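You operate a simulated robot arm through the tools that you are given. There is no shell and no other tool. Be economical: measure what you need, move in short steps, check, and stop when the job is done.

Carry out the task below with a simulated robot arm. There is one attempt and no reset: what you move stays moved.

TASK
Swap the brown tube on the holder for the white roll and put the wooden cap in its top.
Fine: stand the brown tube on the worktop; the other roll stays.

Only the result counts: the job must be done as asked and must still hold three seconds after the hand-in. Knocking over, shifting, dropping, spilling or breaking anything else fails it. A push-on lid holds only when it is set on centred and level and pressed home; a screw cap is set on level and turned clockwise until tight.

THE ROBOT
A 6-joint arm with a two-finger parallel gripper, fixed in place. Base frame: the origin is at the foot of the arm, x ahead of it, y to its left, z up; the work surface is at about z = 0. Readings come in m, degrees, newtons and seconds.
With the tool pointing down near the work surface it reaches from about 0.14 to 0.58 m from the base axis. Its first joint turns from -66.0 to 66.0 degrees. Payload 2.1 kg.
The tool frame sits at the grasp point between the pads (the TCP): z along the fingers, y along the line on which they close. The tips reach 0.03 m beyond it. The gripper opens to 0.094 m. The fingers are 0.028 m wide and 0.01 m thick; the gripper's body (0.05 by 0.096 m) begins 0.055 m behind the TCP.
Orientation is that of the tool frame in the base frame, as [roll, pitch, yaw] about the fixed x, y, z axes, in that order (R = Rz(yaw) Ry(pitch) Rx(roll)). With the fingers straight down and closing along the base's y, the tool's x points along the base's -x, its y along +y and its z along -z.

THE INTERFACE
- The arm moves only by the tool servo_tool. Its argument "moves" is a list of rows, each a list of 7 numbers: the shift along the tool's x, y, z in m, then the turn, a rotation vector about the tool's x, y, z in rad, then the opening, from 0 (shut) to 1 (fully open). In form: [[dx, dy, dz, wx, wy, wz, hand], ...]. A call has 1 to 20 rows; each row is the pose to reach, as a shift and turn from the pose commanded when the call began, along the tool's axes at that moment. A row lasts 0.2 s, in which the tool goes at most 0.05 m and 8.6 degrees; a call with a longer step from one row to the next is refused whole, and so is a gripper value outside its range. A pose out of reach is approached as far as the arm can. The call stops where the force on the tool passes 40 N (or 10 N more than at its start, if that is more) or the arm is blocked; 0.2 s more then pass. Each finger travels about 0.072 m/s and halts on what it meets, pressing with about 36 N; the grip force reading is that of the motor and also rises with nothing between the fingers. The clock runs only during rows and for 0.2 s after the last one: add rows that repeat a pose to give the fingers time. It gives the time, the measured TCP pose, the force on the tool (base axes), the opening and the grip force at its end, in the units of the frame above (readings bear some noise).
- Cameras (640 x 400 px; columns grow to the right, rows downward): "scene" is fixed at [0.0147, -0.3575, 0.4754]; the picture's right is [0.98, -0.18, 0.00], its down [-0.12, -0.64, -0.76] and it looks along [0.14, 0.75, -0.65] (base axes); focal length 214 px, centre (320, 200). "wrist" rides on the gripper at [-0.037, 0, -0.058] in the tool frame; the picture's right is [0.00, -1.00, 0.00], its down [0.97, 0.00, -0.24] and it looks along [0.24, 0.00, 0.97] (tool axes); focal length 218 px, centre (320, 200). There is no depth. A picture from a camera that has moved, and an enlarged one, comes with that camera's place and axes in the base frame and with its lens.
- grab_frame(camera): a new picture of that camera. The clock stands still meanwhile.
- inspect(camera, box): a new picture of the part [left, top, right, bottom] of that camera's present view, enlarged. The clock stands still meanwhile.
- close_job(): hands the job in; it is judged then, once.

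Work in short steps. Places have to be worked out from the pictures, the camera data and where the tool is seen: move nearer, look again, correct. Check each grasp and each placing, and mend what went wrong. You have 120 turns and 76 pictures in all, those below and enlarged ones among them. Open the gripper and draw the arm clear of the work before you hand the job in, unless the task says otherwise; then end with one line.

The tools are called after "Call:" as a command line: name --pt "numbers of a row" for each row, then --argument value for the rest, lists and objects as JSON in quotes. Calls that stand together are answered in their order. servo_tool: Moves the arm, as the interface text tells. Its arguments: {"type":"object","properties":{"moves":{"type":"array","items":{"type":"array","items":{"type":"number"}}}},"required":["moves"]} The other tools are called the same way: grab_frame (camera) takes a picture; inspect (camera, box) takes an enlarged picture of a part of a camera's view; close_job () hands the job in.

At the start:

```text
clock: 0.0
position: [0.2618, -0.0292, 0.457]
ee_rot: [180.0, 0.0, -179.9]
ft_force: [-0.3, -0.3, -0.4]
finger_gap: 0.0941
gripper_force: 0.2
```

scene: 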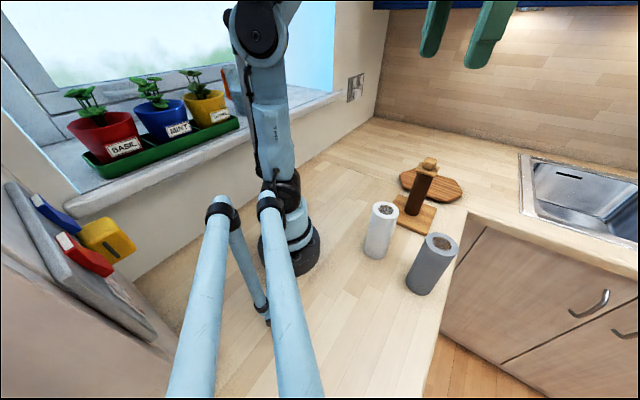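
wrist: 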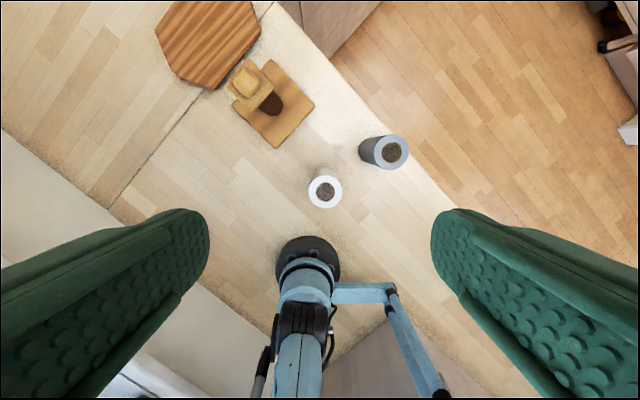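

I start with enlarged views of both cameras to identify the holder, rolls and cap.

Call:
inspect --camera "scene" --box '[340, 140, 480, 310]'

Call:
inspect --camera "wrist" --box '[140, 0, 430, 220]'

```text
2.35 times, centred on (410, 225) of scene
camera zoom: at [0.0147, -0.3575, 0.4754], right [0.98, -0.18, 0.0], down [-0.12, -0.64, -0.76], along [0.14, 0.75, -0.65], focal length 505 px, centre (108, 141)
```

zoom: 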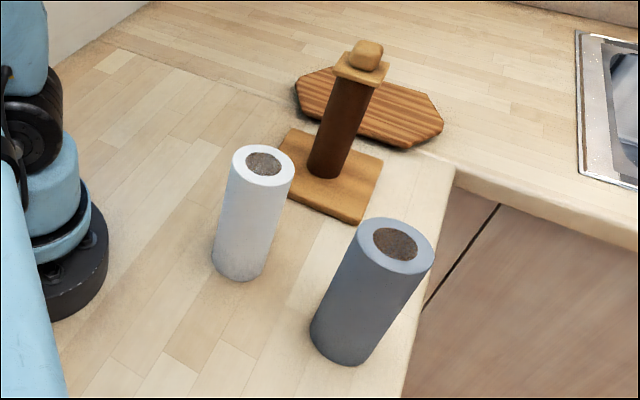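

```text
1.82 times, centred on (285, 110) of wrist
camera zoom: at [0.298, -0.0289, 0.5137], right [0.0, -1.0, 0.0], down [-0.97, 0.0, 0.24], along [-0.24, 0.0, -0.97], focal length 397 px, centre (384, 364)
```

zoom: 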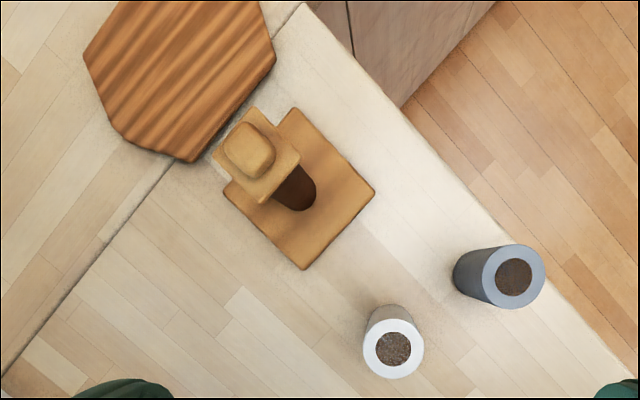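

The holder carries a brown tube topped by a cap with a knob, at about (0.384, 0.072), with the cap plate near z≈0.167. The white roll stands at about (0.22, -0.04). I move above the cap for a closer look.

Call:
servo_tool --pt "-0.024 0.02 0.025 0 0 0 1" --pt "-0.048 0.04 0.05 0 0 0 1" --pt "-0.072 0.06 0.075 0 0 0 1" --pt "-0.096 0.08 0.1 0 0 0 1" --pt "-0.122 0.1 0.127 0 0 0 1" --pt "-0.122 0.1 0.127 0 0 0 1"

Call:
grab_frame --camera "wrist"

Call:
inspect --camera "scene" --box '[370, 140, 470, 240]'

```text
clock: 1.4
position: [0.3829, 0.0701, 0.3286]
ee_rot: [-180.0, 0.0, -180.0]
ft_force: [0.3, -0.3, -0.4]
finger_gap: 0.094
gripper_force: 0.0
```

```text
71 pictures are left
camera wrist: at [0.4194, 0.0707, 0.3861], right [0.0, -1.0, 0.0], down [-0.97, 0.0, 0.24], along [-0.24, 0.0, -0.97], focal length 218 px, centre (320, 200)
```

wrist: 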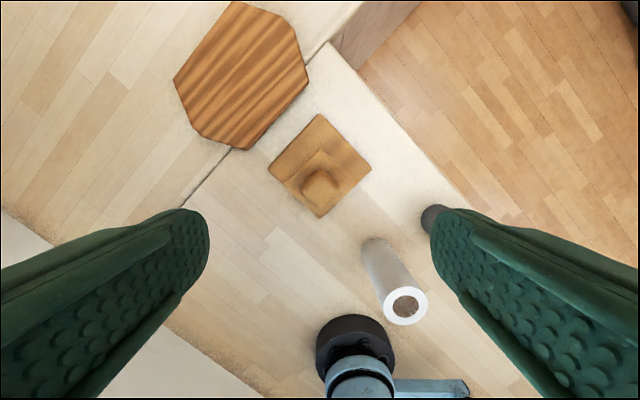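

```text
4.00 times, centred on (420, 190) of scene
camera zoom: at [0.0147, -0.3575, 0.4754], right [0.98, -0.18, 0.0], down [-0.12, -0.64, -0.76], along [0.14, 0.75, -0.65], focal length 858 px, centre (-80, 240)
```

zoom: 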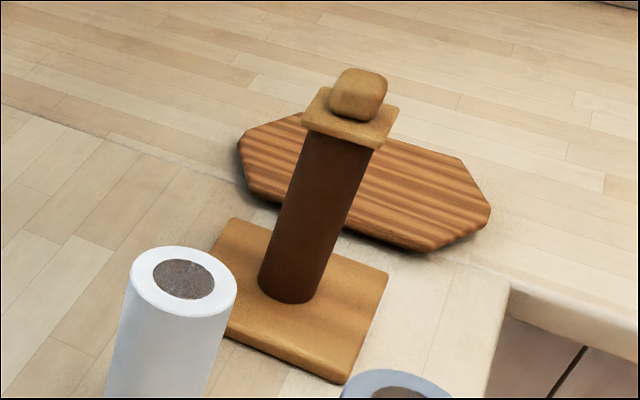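

Call:
inspect --camera "wrist" --box '[260, 105, 380, 225]'

```text
3.33 times, centred on (320, 165) of wrist
camera zoom: at [0.4194, 0.0707, 0.3861], right [0.0, -1.0, 0.0], down [-0.97, 0.0, 0.24], along [-0.24, 0.0, -0.97], focal length 728 px, centre (320, 317)
```

zoom: 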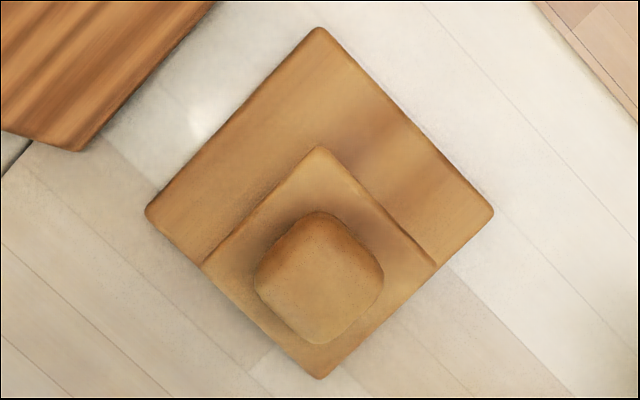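

The knob centre is at about (0.383, 0.071), the cap plate top is near z≈0.172 and the knob top near 0.197. Its edges lie at 45°, so I turn 45° and come down to z≈0.24.

Call:
servo_tool --pt "0 0 0.015 0 0 0.131 1" --pt "0 0 0.03 0 0 0.262 1" --pt "0 0 0.045 0 0 0.393 1" --pt "0 0 0.06 0 0 0.524 1" --pt "0 0 0.075 0 0 0.655 1" --pt "0 0 0.085 0 0 0.785 1" --pt "0 0 0.085 0 0 0.785 1"

Call:
grab_frame --camera "wrist"

Call:
inspect --camera "scene" --box '[360, 110, 480, 230]'

```text
clock: 3.0
position: [0.3835, 0.0704, 0.2442]
ee_rot: [180.0, 0.0, 135.0]
ft_force: [0.0, -0.3, -0.5]
finger_gap: 0.0938
gripper_force: 0.0
```

```text
68 pictures are left
camera wrist: at [0.4093, 0.0436, 0.3017], right [-0.71, -0.71, 0.0], down [-0.69, 0.69, 0.24], along [-0.17, 0.17, -0.97], focal length 218 px, centre (320, 200)
```

wrist: 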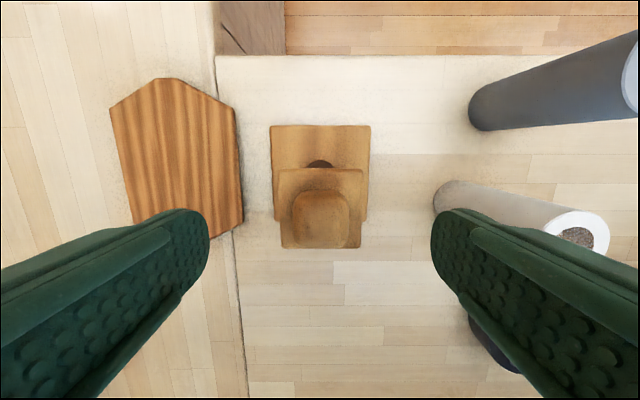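

```text
3.33 times, centred on (420, 170) of scene
camera zoom: at [0.0147, -0.3575, 0.4754], right [0.98, -0.18, 0.0], down [-0.12, -0.64, -0.76], along [0.14, 0.75, -0.65], focal length 715 px, centre (-13, 300)
```

zoom: 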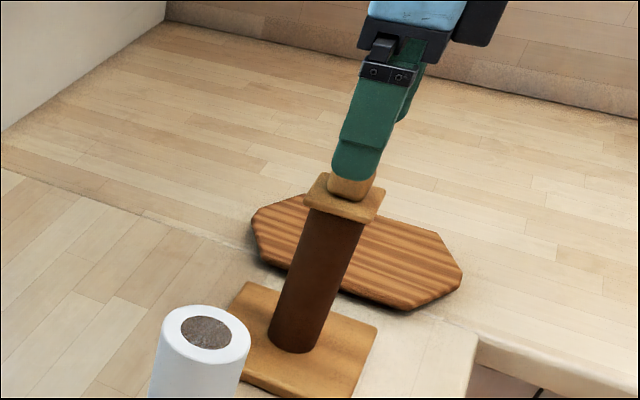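

The knob is centred between the fingers. I descend to z≈0.208, so the tips are at about 0.178, and close.

Call:
servo_tool --pt "0 0 0.012 0 0 0 1" --pt "0 0 0.024 0 0 0 1" --pt "0 0 0.036 0 0 0 1" --pt "0 0 0.036 0 0 0 0.5" --pt "0 0 0.036 0 0 0 0.1" --pt "0 0 0.036 0 0 0 0" --pt "0 0 0.036 0 0 0 0" --pt "0 0 0.036 0 0 0 0"

Call:
inspect --camera "scene" --box '[380, 130, 460, 210]'

```text
clock: 4.8
position: [0.3844, 0.0718, 0.2088]
ee_rot: [-179.9, 0.1, 135.1]
ft_force: [-0.7, -0.6, -0.6]
finger_gap: 0.0286
gripper_force: 36.4
```

```text
5.00 times, centred on (420, 170) of scene
camera zoom: at [0.0147, -0.3575, 0.4754], right [0.98, -0.18, 0.0], down [-0.12, -0.64, -0.76], along [0.14, 0.75, -0.65], focal length 1072 px, centre (-180, 350)
```

zoom: 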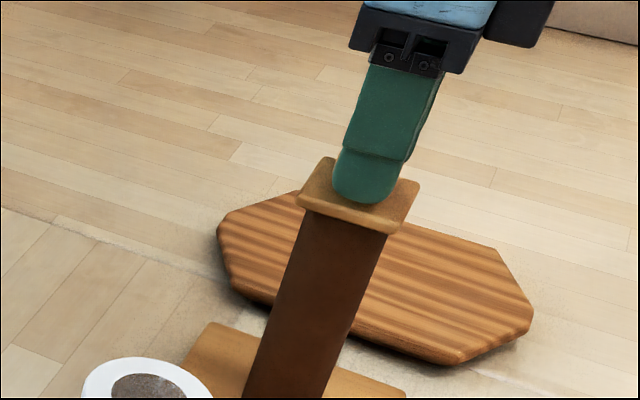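

The knob is gripped, with a gap of 0.0286. I lift straight up and check.

Call:
servo_tool --pt "0 0 -0.01 0 0 0 0" --pt "0 0 -0.02 0 0 0 0" --pt "0 0 -0.035 0 0 0 0" --pt "0 0 -0.05 0 0 0 0" --pt "0 0 -0.07 0 0 0 0"

Call:
inspect --camera "scene" --box '[360, 100, 480, 220]'

Call:
grab_frame --camera "wrist"

```text
clock: 6.0
position: [0.3834, 0.0708, 0.2795]
ee_rot: [180.0, 0.0, 135.2]
ft_force: [-0.5, 0.8, -1.2]
finger_gap: 0.0288
gripper_force: 35.8
```

```text
3.33 times, centred on (420, 160) of scene
camera zoom: at [0.0147, -0.3575, 0.4754], right [0.98, -0.18, 0.0], down [-0.12, -0.64, -0.76], along [0.14, 0.75, -0.65], focal length 715 px, centre (-13, 333)
```

zoom: 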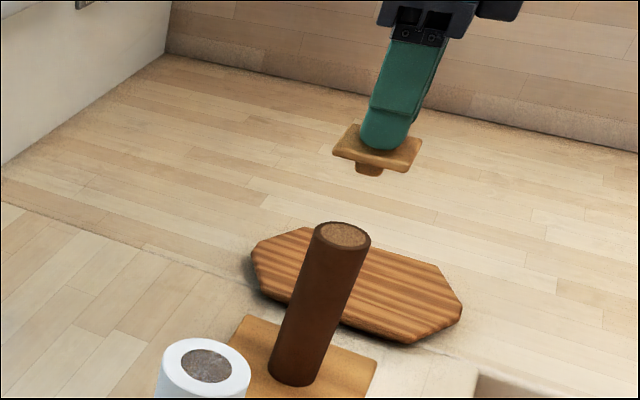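

```text
64 pictures are left
camera wrist: at [0.4101, 0.0443, 0.337], right [-0.71, -0.71, 0.0], down [-0.69, 0.69, 0.24], along [-0.17, 0.17, -0.97], focal length 218 px, centre (320, 200)
```

wrist: 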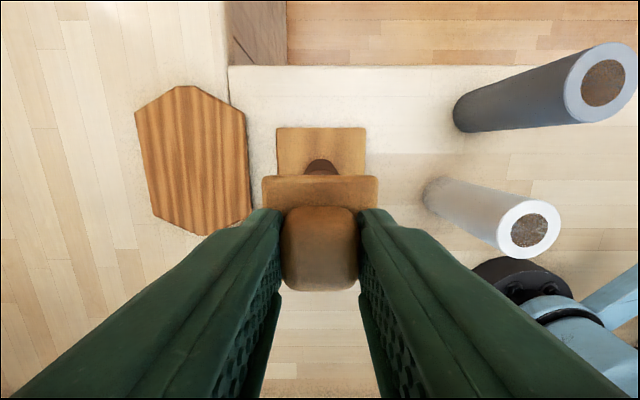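

The cap is off and level, with a short plug beneath it, and the tube stayed on the spindle. I carry the cap to free worktop at about (0.25, 0.12) and lower it partway.

Call:
servo_tool --pt "0.032 -0.015 0 0 0 0 0" --pt "0.064 -0.03 0 0 0 0 0" --pt "0.096 -0.045 0 0 0 0 0" --pt "0.1287 -0.0594 0 0 0 0 0" --pt "0.1287 -0.0594 0.04 0 0 0 0" --pt "0.1287 -0.0594 0.08 0 0 0 0" --pt "0.1287 -0.0594 0.12 0 0 0 0" --pt "0.1287 -0.0594 0.16 0 0 0 0" --pt "0.1287 -0.0594 0.19 0 0 0 0" --pt "0.1287 -0.0594 0.21 0 0 0 0" --pt "0.1287 -0.0594 0.21 0 0 0 0"

Call:
grab_frame --camera "scene"

Call:
inspect --camera "scene" --box '[310, 150, 390, 230]'

```text
clock: 8.4
position: [0.2516, 0.1178, 0.0686]
ee_rot: [180.0, -0.1, 135.1]
ft_force: [-0.3, 0.7, -0.5]
finger_gap: 0.0286
gripper_force: 35.7
```

```text
63 pictures are left
```

scene: 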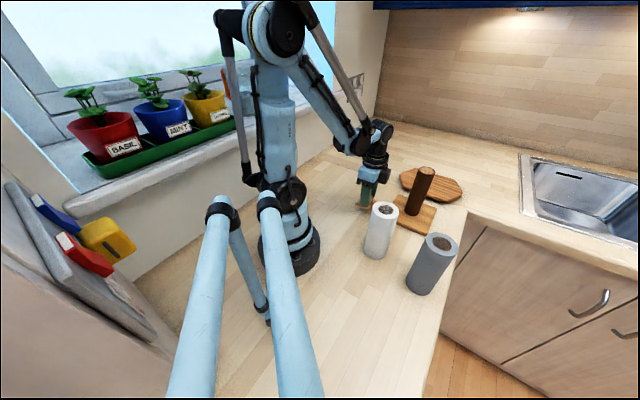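

```text
5.00 times, centred on (350, 190) of scene
camera zoom: at [0.0147, -0.3575, 0.4754], right [0.98, -0.18, 0.0], down [-0.12, -0.64, -0.76], along [0.14, 0.75, -0.65], focal length 1072 px, centre (170, 250)
```

zoom: 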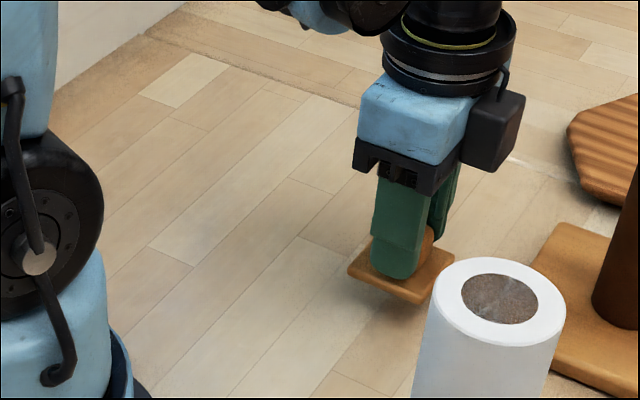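

The cap is near the worktop and still level. I lower it in small steps and watch the force.

Call:
servo_tool --pt "0 0 0.003 0 0 0 0" --pt "0 0 0.006 0 0 0 0" --pt "0 0 0.009 0 0 0 0" --pt "0 0 0.009 0 0 0 0"

```text
clock: 9.4
position: [0.2509, 0.1189, 0.0606]
ee_rot: [180.0, 0.0, 135.1]
ft_force: [0.4, 0.4, -0.1]
finger_gap: 0.0285
gripper_force: 36.2
```

No contact yet, so I go on.

Call:
servo_tool --pt "0 0 0.002 0 0 0 0" --pt "0 0 0.004 0 0 0 0" --pt "0 0 0.005 0 0 0 0" --pt "0 0 0.005 0 0 0 0"

Call:
inspect --camera "scene" --box '[340, 180, 390, 220]'

```text
clock: 10.2
position: [0.2514, 0.1189, 0.0548]
ee_rot: [-179.9, 0.0, 135.2]
ft_force: [-1.1, -1.0, 19.4]
finger_gap: 0.0286
gripper_force: 36.7
stopped in row 3: the force on the tool passed its limit (the readings are from after the stop); the commanded pose is now the measured one
```

```text
10.00 times, centred on (365, 200) of scene
camera zoom: at [0.0146, -0.3575, 0.4753], right [0.98, -0.18, 0.0], down [-0.12, -0.64, -0.76], along [0.14, 0.75, -0.65], focal length 2145 px, centre (-130, 200)
```

zoom: 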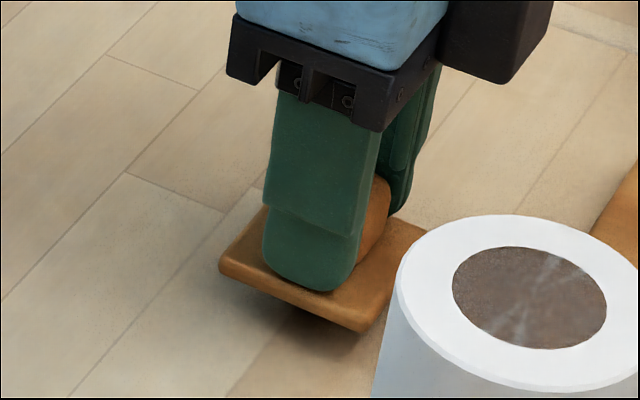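

The plug is on the worktop at TCP z≈0.055. I release and rise.

Call:
servo_tool --pt "0 0 0 0 0 0 0.4" --pt "0 0 0 0 0 0 0.8" --pt "0 0 0 0 0 0 1" --pt "0 0 0 0 0 0 1" --pt "0 0 -0.04 0 0 0 1" --pt "0 0 -0.08 0 0 0 1" --pt "0 0 -0.12 0 0 0 1" --pt "0 0 -0.16 0 0 0 1" --pt "0 0 -0.2 0 0 0 1" --pt "0 0 -0.22 0 0 0 1" --pt "0 0 -0.22 0 0 0 1"

Call:
grab_frame --camera "wrist"

Call:
inspect --camera "scene" --box '[340, 160, 440, 240]'

```text
clock: 12.6
position: [0.2485, 0.1208, 0.2746]
ee_rot: [180.0, 0.1, 135.2]
ft_force: [-0.4, 0.1, 0.9]
finger_gap: 0.094
gripper_force: 0.1
```

```text
60 pictures are left
camera wrist: at [0.2754, 0.0947, 0.332], right [-0.71, -0.71, 0.0], down [-0.69, 0.69, 0.24], along [-0.17, 0.17, -0.97], focal length 218 px, centre (320, 200)
```

wrist: 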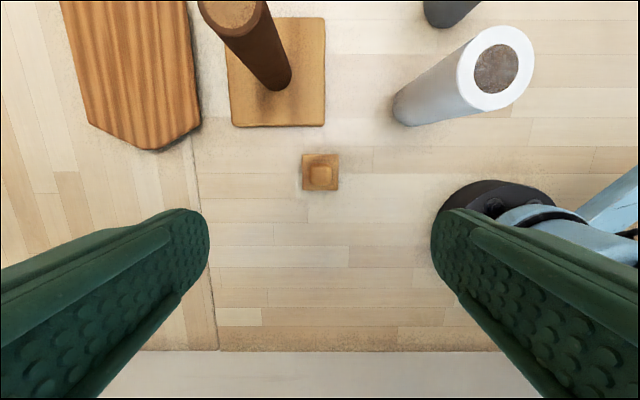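

```text
5.00 times, centred on (390, 200) of scene
camera zoom: at [0.0147, -0.3575, 0.4754], right [0.98, -0.18, 0.0], down [-0.12, -0.64, -0.76], along [0.14, 0.75, -0.65], focal length 1072 px, centre (-30, 200)
```

zoom: 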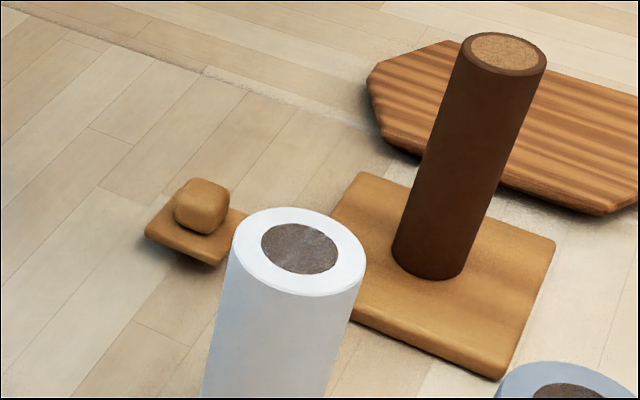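

The cap stands level at about (0.25, 0.12). I move back over the tube and look into its top.

Call:
servo_tool --pt "-0.033 0.015 0 0 0 0 1" --pt "-0.066 0.03 0 0 0 0 1" --pt "-0.099 0.045 0 0 0 0 1" --pt "-0.1305 0.0597 0 0 0 0 1" --pt "-0.1305 0.0597 0 0 0 0 1"

Call:
inspect --camera "wrist" --box '[240, 100, 400, 260]'

Call:
inspect --camera "scene" --box '[390, 155, 450, 205]'

```text
clock: 13.8
position: [0.386, 0.0697, 0.2738]
ee_rot: [-180.0, 0.0, 135.1]
ft_force: [1.3, -0.5, 0.1]
finger_gap: 0.0938
gripper_force: 0.1
```

```text
2.50 times, centred on (320, 180) of wrist
camera zoom: at [0.4117, 0.0423, 0.332], right [-0.71, -0.71, 0.0], down [-0.69, 0.69, 0.24], along [-0.17, 0.17, -0.97], focal length 546 px, centre (320, 250)
```

zoom: 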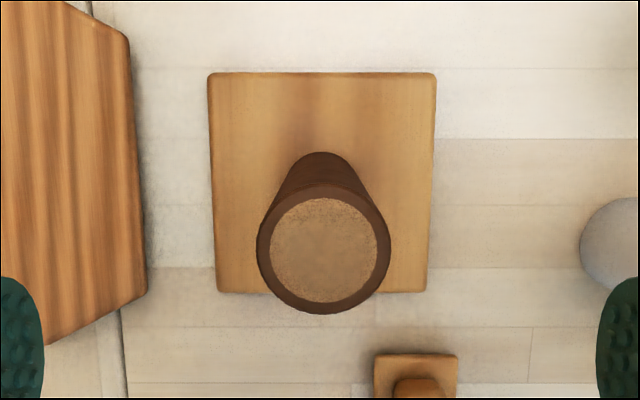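

```text
8.00 times, centred on (420, 180) of scene
camera zoom: at [0.0147, -0.3575, 0.4754], right [0.98, -0.18, 0.0], down [-0.12, -0.64, -0.76], along [0.14, 0.75, -0.65], focal length 1716 px, centre (-480, 360)
```

zoom: 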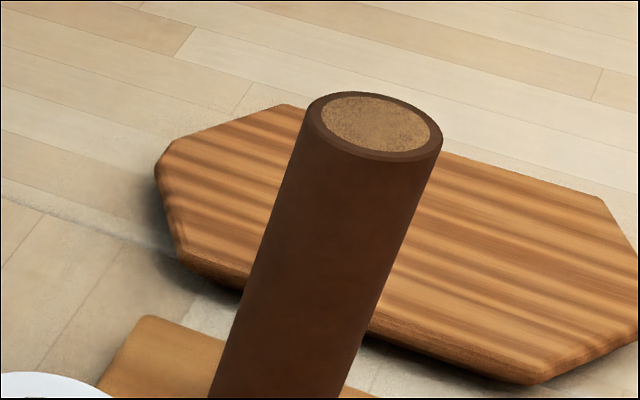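

The tube is 41 mm across with its top at z≈0.169, centred at about (0.383, 0.071). I descend to z≈0.14 and grip it.

Call:
servo_tool --pt "0.001 -0.001 0.03 0 0 0 1" --pt "0.001 -0.001 0.06 0 0 0 1" --pt "0.001 -0.001 0.09 0 0 0 1" --pt "0.001 -0.001 0.115 0 0 0 1" --pt "0.001 -0.001 0.134 0 0 0 1" --pt "0.001 -0.001 0.134 0 0 0 0.6" --pt "0.001 -0.001 0.134 0 0 0 0.3" --pt "0.001 -0.001 0.134 0 0 0 0" --pt "0.001 -0.001 0.134 0 0 0 0" --pt "0.001 -0.001 0.134 0 0 0 0"

```text
clock: 16.0
position: [0.3849, 0.0695, 0.1428]
ee_rot: [179.9, 0.0, 135.1]
ft_force: [-0.7, -0.2, -0.3]
finger_gap: 0.0441
gripper_force: 35.4
```

The tube is gripped at 44 mm. I lift straight up in steps.

Call:
servo_tool --pt "0 0 -0.015 0 0 0 0" --pt "0 0 -0.035 0 0 0 0" --pt "0 0 -0.06 0 0 0 0" --pt "0 0 -0.09 0 0 0 0" --pt "0 0 -0.12 0 0 0 0" --pt "0 0 -0.15 0 0 0 0" --pt "0 0 -0.18 0 0 0 0" --pt "0 0 -0.2 0 0 0 0" --pt "0 0 -0.2 0 0 0 0"

Call:
inspect --camera "scene" --box '[350, 60, 490, 240]'

```text
clock: 18.0
position: [0.3878, 0.0684, 0.3394]
ee_rot: [180.0, 0.0, 135.1]
ft_force: [-0.5, 0.5, -0.4]
finger_gap: 0.0445
gripper_force: 36.1
```

```text
2.22 times, centred on (420, 150) of scene
camera zoom: at [0.0147, -0.3575, 0.4754], right [0.98, -0.18, 0.0], down [-0.12, -0.64, -0.76], along [0.14, 0.75, -0.65], focal length 477 px, centre (98, 311)
```

zoom: 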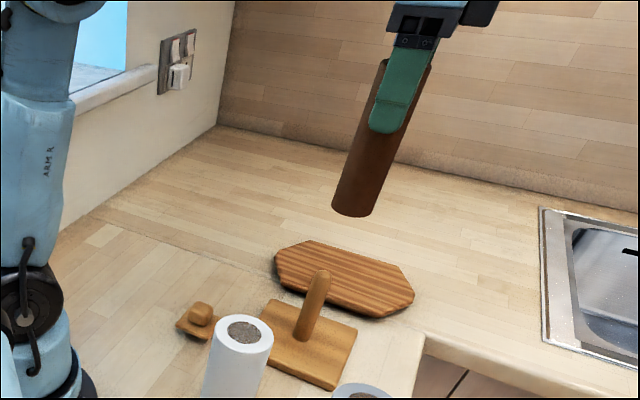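

The spindle is a short peg and the tube is clear of it. I carry the tube to (0.30, 0.26) and lower it near the worktop.

Call:
servo_tool --pt "0.033 0.0123 0 0 0 0 0" --pt "0.066 0.0247 0 0 0 0 0" --pt "0.098 0.037 0 0 0 0 0" --pt "0.131 0.0493 0 0 0 0 0" --pt "0.163 0.0617 0 0 0 0 0" --pt "0.196 0.074 0 0 0 0 0" --pt "0.196 0.074 0.04 0 0 0 0" --pt "0.196 0.074 0.08 0 0 0 0" --pt "0.196 0.074 0.12 0 0 0 0" --pt "0.196 0.074 0.16 0 0 0 0" --pt "0.196 0.074 0.19 0 0 0 0" --pt "0.196 0.074 0.2 0 0 0 0" --pt "0.196 0.074 0.2 0 0 0 0"

Call:
inspect --camera "scene" --box '[330, 90, 450, 220]'

```text
clock: 20.8
position: [0.2946, 0.2589, 0.1408]
ee_rot: [179.9, 0.1, 135.0]
ft_force: [0.1, 0.4, -0.1]
finger_gap: 0.0444
gripper_force: 36.0
```

```text
3.08 times, centred on (390, 155) of scene
camera zoom: at [0.0147, -0.3575, 0.4754], right [0.98, -0.18, 0.0], down [-0.12, -0.64, -0.76], along [0.14, 0.75, -0.65], focal length 660 px, centre (105, 338)
```

zoom: 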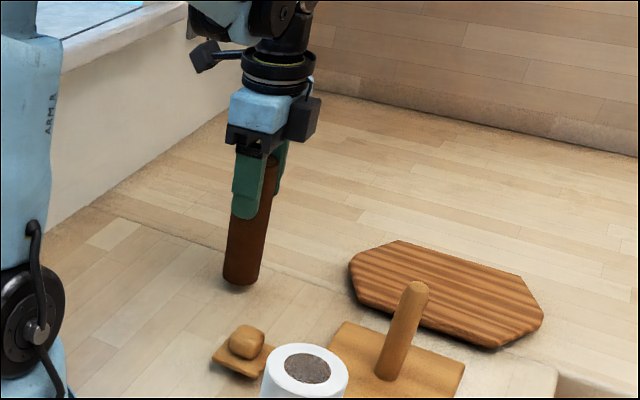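

The tube hangs vertically just above the worktop. I lower it to contact.

Call:
servo_tool --pt "0 0 0.004 0 0 0 0" --pt "0 0 0.008 0 0 0 0" --pt "0 0 0.011 0 0 0 0" --pt "0 0 0.014 0 0 0 0" --pt "0 0 0.017 0 0 0 0" --pt "0 0 0.02 0 0 0 0" --pt "0 0 0.022 0 0 0 0"

Call:
inspect --camera "scene" --box '[340, 110, 400, 200]'

```text
clock: 22.4
position: [0.2965, 0.2604, 0.1187]
ee_rot: [-180.0, -0.1, 135.1]
ft_force: [-3.5, 0.4, 33.5]
finger_gap: 0.0431
gripper_force: 35.9
```

```text
4.44 times, centred on (370, 155) of scene
camera zoom: at [0.0146, -0.3576, 0.4753], right [0.98, -0.18, 0.0], down [-0.12, -0.64, -0.76], along [0.14, 0.75, -0.65], focal length 953 px, centre (98, 400)
```

zoom: 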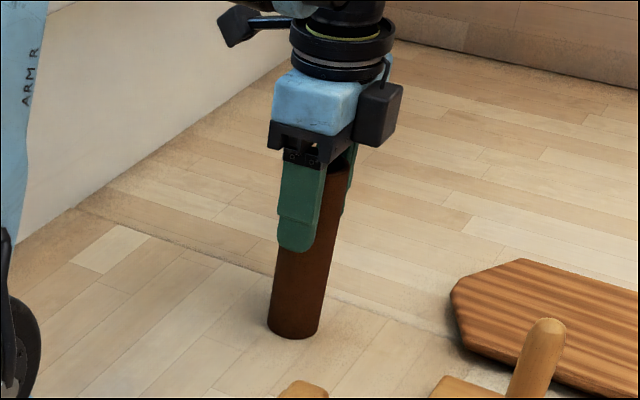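

It is standing and pressed at 33 N. I ease off 1 mm, release and rise.

Call:
servo_tool --pt "0 0 -0.001 0 0 0 0" --pt "0 0 -0.001 0 0 0 0.6" --pt "0 0 -0.001 0 0 0 1" --pt "0 0 -0.001 0 0 0 1" --pt "0 0 -0.001 0 0 0 1" --pt "0 0 -0.03 0 0 0 1" --pt "0 0 -0.07 0 0 0 1" --pt "0 0 -0.11 0 0 0 1" --pt "0 0 -0.15 0 0 0 1" --pt "0 0 -0.19 0 0 0 1" --pt "0 0 -0.19 0 0 0 1"

Call:
inspect --camera "scene" --box '[330, 110, 470, 300]'

Call:
grab_frame --camera "wrist"

```text
clock: 24.8
position: [0.2961, 0.2594, 0.3051]
ee_rot: [-180.0, 0.0, 135.1]
ft_force: [-0.7, -0.3, 0.5]
finger_gap: 0.0936
gripper_force: 0.1
```

```text
2.11 times, centred on (400, 205) of scene
camera zoom: at [0.0147, -0.3575, 0.4754], right [0.98, -0.18, 0.0], down [-0.12, -0.64, -0.76], along [0.14, 0.75, -0.65], focal length 452 px, centre (152, 190)
```

zoom: 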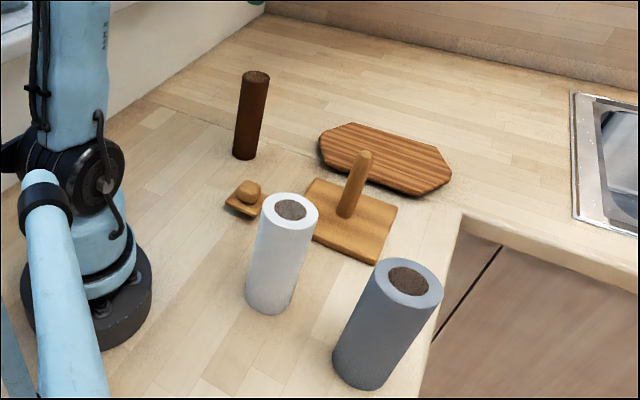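

```text
52 pictures are left
camera wrist: at [0.3224, 0.2338, 0.3631], right [-0.71, -0.71, 0.0], down [-0.69, 0.69, 0.24], along [-0.17, 0.17, -0.97], focal length 218 px, centre (320, 200)
```

wrist: 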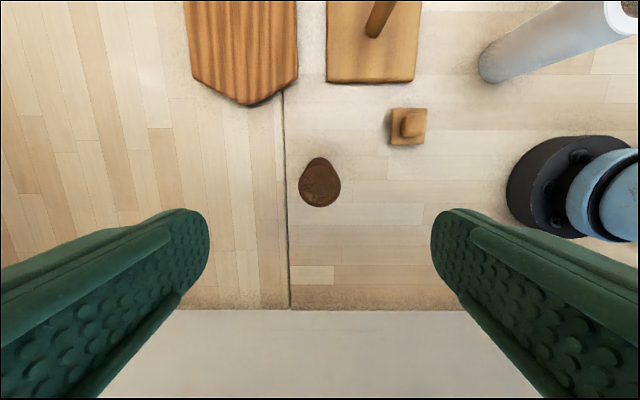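

The tube stands by itself. Next I move over the white roll at about (0.222, -0.04) for a close look.

Call:
servo_tool --pt "-0.02 -0.033 0 0 0 0 1" --pt "-0.04 -0.066 0 0 0 0 1" --pt "-0.06 -0.099 0 0 0 0 1" --pt "-0.08 -0.132 0 0 0 0 1" --pt "-0.1 -0.165 0 0 0 0 1" --pt "-0.12 -0.198 0 0 0 0 1" --pt "-0.14 -0.231 0 0 0 0 1" --pt "-0.16 -0.2644 0 0 0 0 1" --pt "-0.16 -0.2644 0 0 0 0 1"

Call:
grab_frame --camera "wrist"

Call:
inspect --camera "wrist" --box '[240, 100, 400, 260]'

```text
clock: 26.8
position: [0.2229, -0.0401, 0.3086]
ee_rot: [179.9, -0.1, 135.1]
ft_force: [-0.2, -0.4, -0.6]
finger_gap: 0.0941
gripper_force: 0.1
```

```text
51 pictures are left
camera wrist: at [0.2496, -0.067, 0.3661], right [-0.71, -0.71, 0.0], down [-0.69, 0.69, 0.24], along [-0.17, 0.17, -0.97], focal length 218 px, centre (320, 200)
```

wrist: 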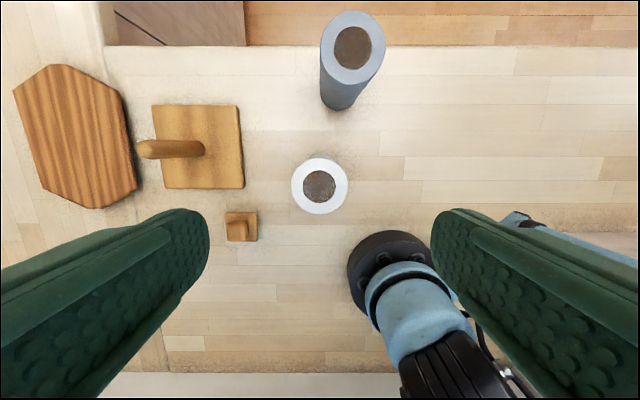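

```text
2.50 times, centred on (320, 180) of wrist
camera zoom: at [0.2496, -0.067, 0.3661], right [-0.71, -0.71, 0.0], down [-0.69, 0.69, 0.24], along [-0.17, 0.17, -0.97], focal length 546 px, centre (320, 250)
```

zoom: 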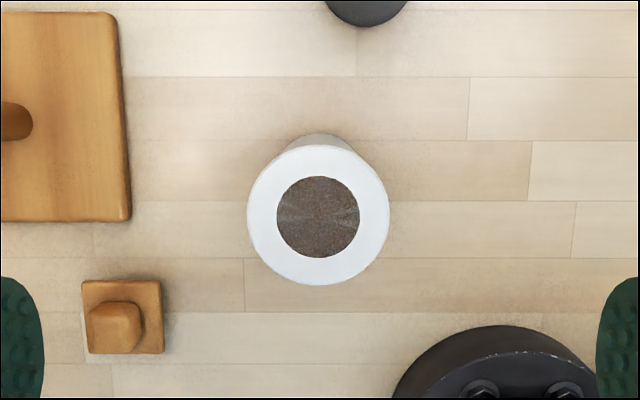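

The white roll is centred at (0.221, -0.0386), with its top at about 0.146 and a diameter of 59 mm. I descend to z≈0.12 and grip.

Call:
servo_tool --pt "0.0028 0 0.04 0 0 0 1" --pt "0.0028 0 0.08 0 0 0 1" --pt "0.0028 0 0.12 0 0 0 1" --pt "0.0028 0 0.155 0 0 0 1" --pt "0.0028 0 0.175 0 0 0 1" --pt "0.0028 0 0.188 0 0 0 1" --pt "0.0028 0 0.188 0 0 0 0.6" --pt "0.0028 0 0.188 0 0 0 0.3" --pt "0.0028 0 0.188 0 0 0 0" --pt "0.0028 0 0.188 0 0 0 0" --pt "0.0028 0 0.188 0 0 0 0"

Call:
grab_frame --camera "wrist"

```text
clock: 29.2
position: [0.2225, -0.0367, 0.1208]
ee_rot: [179.9, -0.1, 135.1]
ft_force: [0.2, 0.1, -0.2]
finger_gap: 0.0593
gripper_force: 36.5
```

```text
49 pictures are left
camera wrist: at [0.2475, -0.0637, 0.1789], right [-0.71, -0.71, 0.0], down [-0.69, 0.69, 0.24], along [-0.17, 0.17, -0.97], focal length 218 px, centre (320, 200)
```

wrist: 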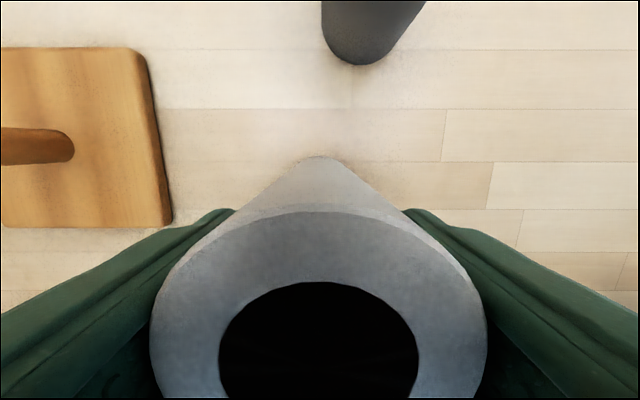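

The roll is gripped firmly at 59 mm. I lift to z≈0.31 and carry it above the peg, then check alignment.

Call:
servo_tool --pt "0 0 -0.02 0 0 0 0" --pt "0 0 -0.06 0 0 0 0" --pt "0 0 -0.1 0 0 0 0" --pt "0 0 -0.14 0 0 0 0" --pt "0 0 -0.18 0 0 0 0" --pt "0 0 -0.19 0 0 0 0" --pt "-0.0074 0.0383 -0.19 0 0 0 0" --pt "-0.0148 0.0767 -0.19 0 0 0 0" --pt "-0.0222 0.115 -0.19 0 0 0 0" --pt "-0.0296 0.1534 -0.19 0 0 0 0" --pt "-0.037 0.1917 -0.19 0 0 0 0" --pt "-0.037 0.1917 -0.19 0 0 0 0" --pt "-0.037 0.1917 -0.19 0 0 0 0"

Call:
grab_frame --camera "wrist"

Call:
inspect --camera "scene" --box '[370, 80, 480, 250]'

```text
clock: 32.0
position: [0.3841, 0.0724, 0.311]
ee_rot: [179.9, -0.1, 135.2]
ft_force: [0.7, 0.0, -1.6]
finger_gap: 0.0594
gripper_force: 35.9
```

```text
48 pictures are left
camera wrist: at [0.4099, 0.0462, 0.3689], right [-0.71, -0.71, 0.0], down [-0.69, 0.69, 0.24], along [-0.17, 0.17, -0.97], focal length 218 px, centre (320, 200)
```

wrist: 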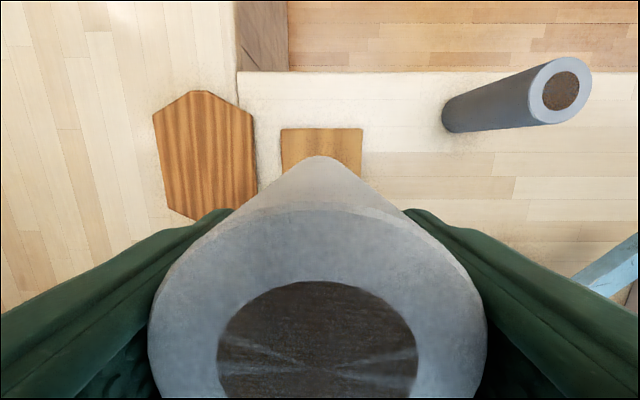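

```text
2.35 times, centred on (425, 165) of scene
camera zoom: at [0.0147, -0.3575, 0.4754], right [0.98, -0.18, 0.0], down [-0.12, -0.64, -0.76], along [0.14, 0.75, -0.65], focal length 505 px, centre (73, 282)
```

zoom: 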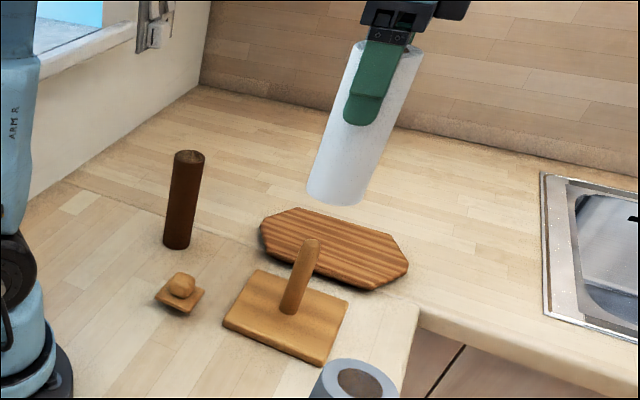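

Alignment looks close. I zoom both views to measure residual offsets against the peg.

Call:
inspect --camera "wrist" --box '[270, 110, 370, 210]'

Call:
inspect --camera "scene" --box '[410, 140, 470, 240]'

```text
4.00 times, centred on (320, 160) of wrist
camera zoom: at [0.4099, 0.0462, 0.3689], right [-0.71, -0.71, 0.0], down [-0.69, 0.69, 0.24], along [-0.17, 0.17, -0.97], focal length 873 px, centre (320, 360)
```

zoom: 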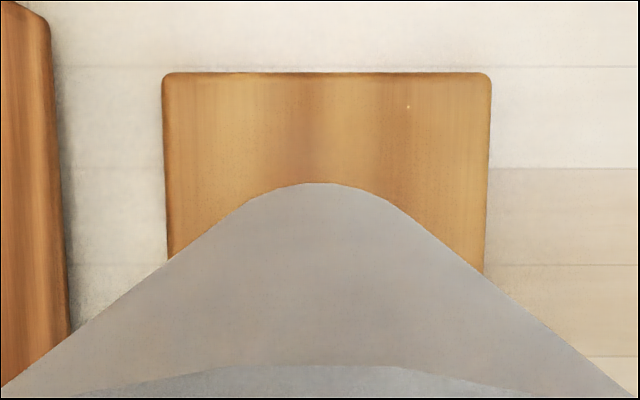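

```text
4.00 times, centred on (440, 190) of scene
camera zoom: at [0.0147, -0.3575, 0.4754], right [0.98, -0.18, 0.0], down [-0.12, -0.64, -0.76], along [0.14, 0.75, -0.65], focal length 858 px, centre (-160, 240)
```

zoom: 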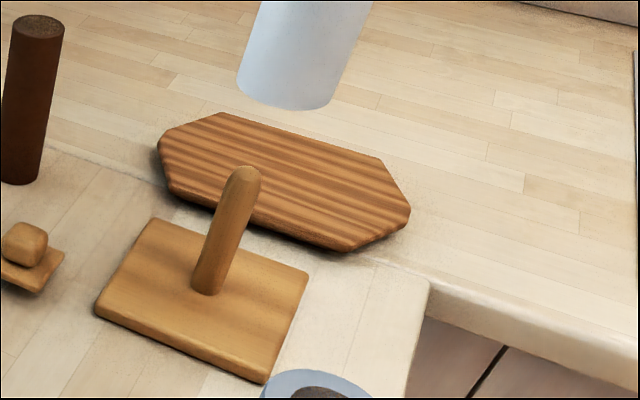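

The wrist view suggests about −2.6 mm in tool y. I apply that and lower to just above the peg tip for a local comparison.

Call:
servo_tool --pt "0 -0.0026 0.02 0 0 0 0" --pt "0 -0.0026 0.04 0 0 0 0" --pt "0 -0.0026 0.045 0 0 0 0" --pt "0 -0.0026 0.045 0 0 0 0"

Call:
inspect --camera "scene" --box '[405, 145, 465, 215]'

Call:
inspect --camera "wrist" --box '[260, 90, 380, 210]'

```text
clock: 33.0
position: [0.3804, 0.0687, 0.2658]
ee_rot: [-179.9, 0.1, 135.1]
ft_force: [0.3, -0.5, -1.9]
finger_gap: 0.0593
gripper_force: 35.6
```

```text
5.71 times, centred on (435, 180) of scene
camera zoom: at [0.0147, -0.3575, 0.4754], right [0.98, -0.18, 0.0], down [-0.12, -0.64, -0.76], along [0.14, 0.75, -0.65], focal length 1226 px, centre (-337, 314)
```

zoom: 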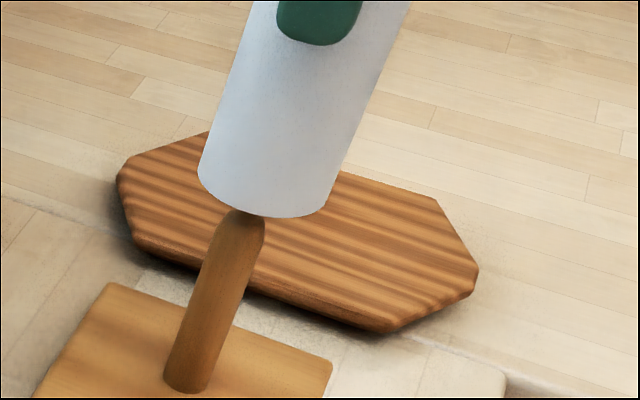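

```text
3.33 times, centred on (320, 150) of wrist
camera zoom: at [0.4071, 0.044, 0.3235], right [-0.71, -0.71, 0.0], down [-0.69, 0.69, 0.24], along [-0.17, 0.17, -0.97], focal length 728 px, centre (320, 367)
```

zoom: 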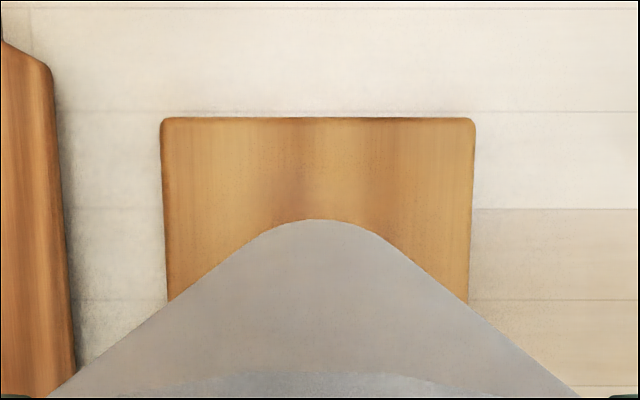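

The scene view shows the roll axis about 1.5 mm left of the peg axis, which matches the wrist estimate. I shift tool x by −2 mm and lower over the peg, watching the force.

Call:
servo_tool --pt "-0.002 0 0 0 0 0 0" --pt "-0.002 0 0.01 0 0 0 0" --pt "-0.002 0 0.02 0 0 0 0" --pt "-0.002 0 0.03 0 0 0 0" --pt "-0.002 0 0.04 0 0 0 0" --pt "-0.002 0 0.05 0 0 0 0" --pt "-0.002 0 0.05 0 0 0 0"

Call:
inspect --camera "scene" --box '[395, 145, 465, 235]'

```text
clock: 34.6
position: [0.3835, 0.068, 0.2153]
ee_rot: [179.9, 0.0, 135.1]
ft_force: [-0.3, -0.3, -1.6]
finger_gap: 0.0591
gripper_force: 36.0
```

```text
4.44 times, centred on (430, 190) of scene
camera zoom: at [0.0147, -0.3575, 0.4754], right [0.98, -0.18, 0.0], down [-0.12, -0.64, -0.76], along [0.14, 0.75, -0.65], focal length 953 px, centre (-169, 244)
```

zoom: 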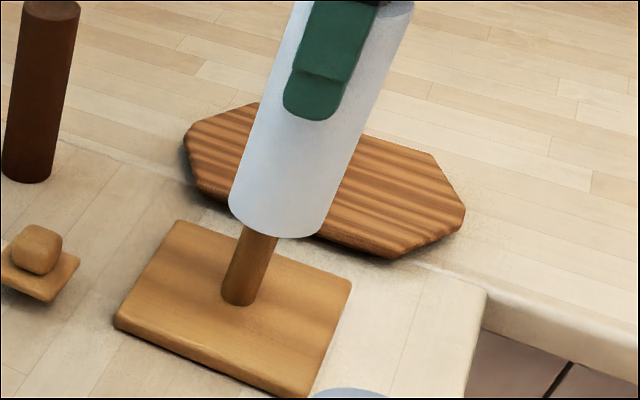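

The roll is over the peg with no side force. I continue down.

Call:
servo_tool --pt "0 0 0.015 0 0 0 0" --pt "0 0 0.03 0 0 0 0" --pt "0 0 0.045 0 0 0 0" --pt "0 0 0.06 0 0 0 0" --pt "0 0 0.066 0 0 0 0" --pt "0 0 0.066 0 0 0 0"

Call:
inspect --camera "scene" --box '[385, 155, 455, 245]'

```text
clock: 36.0
position: [0.3825, 0.0666, 0.1505]
ee_rot: [180.0, 0.1, 135.0]
ft_force: [-0.1, 0.2, -2.4]
finger_gap: 0.0592
gripper_force: 36.0
```

```text
4.44 times, centred on (420, 200) of scene
camera zoom: at [0.0147, -0.3575, 0.4754], right [0.98, -0.18, 0.0], down [-0.12, -0.64, -0.76], along [0.14, 0.75, -0.65], focal length 953 px, centre (-124, 200)
```

zoom: 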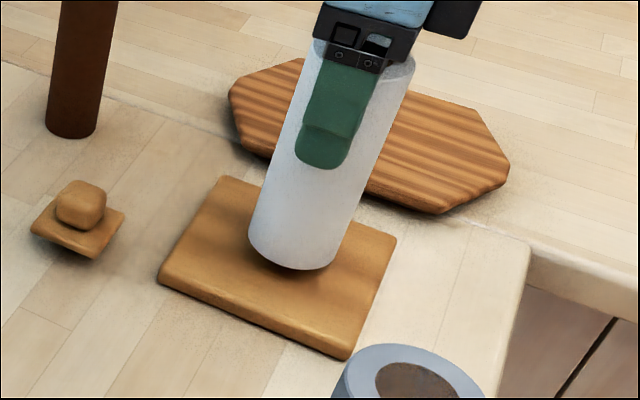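

Nearly seated. I make the final approach in small steps until contact.

Call:
servo_tool --pt "0 0 0.003 0 0 0 0" --pt "0 0 0.006 0 0 0 0" --pt "0 0 0.008 0 0 0 0" --pt "0 0 0.01 0 0 0 0" --pt "0 0 0.012 0 0 0 0" --pt "0 0 0.014 0 0 0 0"

```text
clock: 37.4
position: [0.3826, 0.0686, 0.1362]
ee_rot: [-180.0, 0.0, 135.2]
ft_force: [-2.8, -1.7, 36.6]
finger_gap: 0.0589
gripper_force: 36.3
```

The roll is seated on the plate, with contact at 36 N. I ease off, release and rise.

Call:
servo_tool --pt "0 0 -0.0015 0 0 0 0" --pt "0 0 -0.0015 0 0 0 0.7" --pt "0 0 -0.0015 0 0 0 1" --pt "0 0 -0.0015 0 0 0 1" --pt "0 0 -0.0015 0 0 0 1" --pt "0 0 -0.03 0 0 0 1" --pt "0 0 -0.07 0 0 0 1" --pt "0 0 -0.11 0 0 0 1" --pt "0 0 -0.14 0 0 0 1" --pt "0 0 -0.14 0 0 0 1"

Call:
inspect --camera "wrist" --box '[220, 80, 420, 280]'

Call:
inspect --camera "scene" --box '[345, 145, 465, 245]'

```text
clock: 39.6
position: [0.383, 0.0691, 0.2782]
ee_rot: [180.0, -0.1, 135.1]
ft_force: [-0.4, -0.2, 0.1]
finger_gap: 0.0942
gripper_force: 0.0
```

```text
2.00 times, centred on (320, 180) of wrist
camera zoom: at [0.4083, 0.0426, 0.3354], right [-0.71, -0.71, 0.0], down [-0.69, 0.69, 0.24], along [-0.17, 0.17, -0.97], focal length 436 px, centre (320, 240)
```

zoom: 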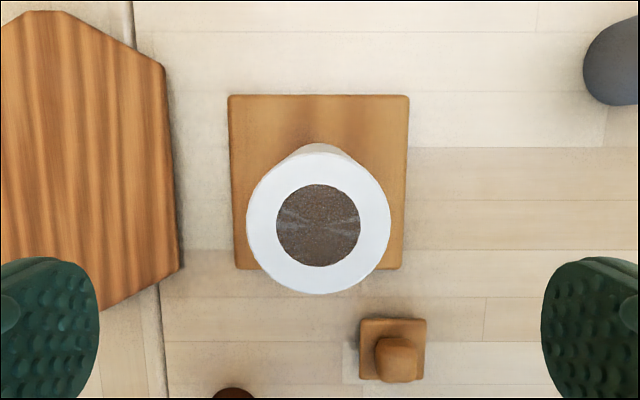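

```text
4.00 times, centred on (405, 195) of scene
camera zoom: at [0.0147, -0.3575, 0.4754], right [0.98, -0.18, 0.0], down [-0.12, -0.64, -0.76], along [0.14, 0.75, -0.65], focal length 858 px, centre (-20, 220)
```

zoom: 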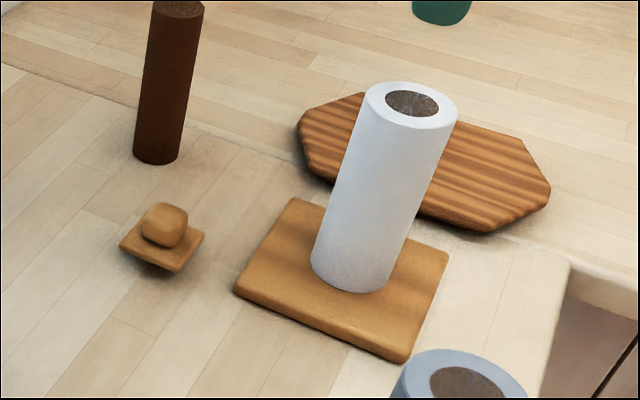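

The roll is seated upright and centred on the holder, right under the TCP. I go back over the cap and look.

Call:
servo_tool --pt "0.032 -0.0144 0 0 0 0 1" --pt "0.064 -0.0288 0 0 0 0 1" --pt "0.097 -0.0432 0 0 0 0 1" --pt "0.129 -0.0576 0 0 0 0 1" --pt "0.129 -0.0576 0.04 0 0 0 1" --pt "0.129 -0.0576 0.08 0 0 0 1" --pt "0.129 -0.0576 0.12 0 0 0 1" --pt "0.129 -0.0576 0.15 0 0 0 1" --pt "0.129 -0.0576 0.15 0 0 0 1"

Call:
inspect --camera "wrist" --box '[240, 140, 400, 300]'

```text
clock: 41.6
position: [0.2523, 0.1202, 0.1263]
ee_rot: [-180.0, 0.1, 135.2]
ft_force: [0.7, 0.6, -0.3]
finger_gap: 0.0938
gripper_force: 0.0
```

```text
2.50 times, centred on (320, 220) of wrist
camera zoom: at [0.2774, 0.0945, 0.1844], right [-0.71, -0.71, 0.0], down [-0.69, 0.69, 0.24], along [-0.17, 0.17, -0.97], focal length 546 px, centre (320, 150)
```

zoom: 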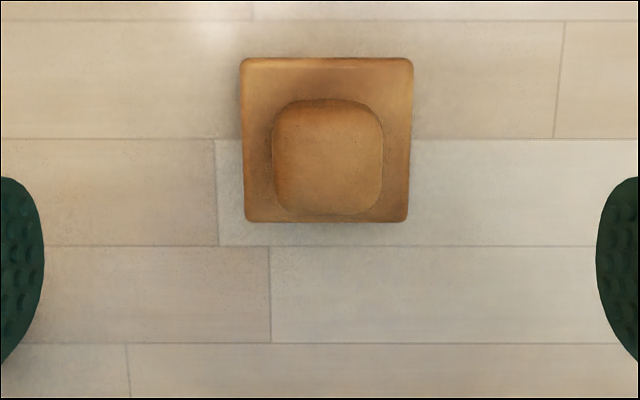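

The cap is about 2 mm off in tool y. I correct, descend to z≈0.057 and grip the knob.

Call:
servo_tool --pt "0.0005 -0.002 0.02 0 0 0 1" --pt "0.0005 -0.002 0.04 0 0 0 1" --pt "0.0005 -0.002 0.055 0 0 0 1" --pt "0.0005 -0.002 0.069 0 0 0 1" --pt "0.0005 -0.002 0.069 0 0 0 0.5" --pt "0.0005 -0.002 0.069 0 0 0 0.2" --pt "0.0005 -0.002 0.069 0 0 0 0" --pt "0.0005 -0.002 0.069 0 0 0 0" --pt "0.0005 -0.002 0.069 0 0 0 0" --pt "0.0005 -0.002 0.069 0 0 0 0"

Call:
inspect --camera "wrist" --box '[220, 140, 420, 340]'

```text
clock: 43.8
position: [0.2498, 0.1178, 0.0573]
ee_rot: [-179.9, -0.1, 135.0]
ft_force: [0.6, -0.2, 0.1]
finger_gap: 0.0284
gripper_force: 36.0
```

```text
2.00 times, centred on (320, 240) of wrist
camera zoom: at [0.2754, 0.0923, 0.1155], right [-0.71, -0.71, 0.0], down [-0.69, 0.69, 0.24], along [-0.17, 0.17, -0.97], focal length 436 px, centre (320, 120)
```

zoom: 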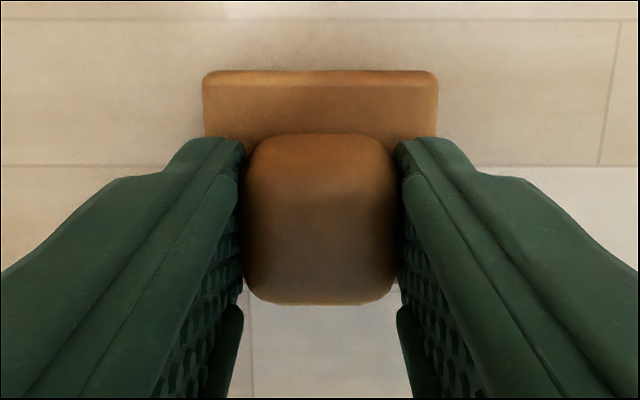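

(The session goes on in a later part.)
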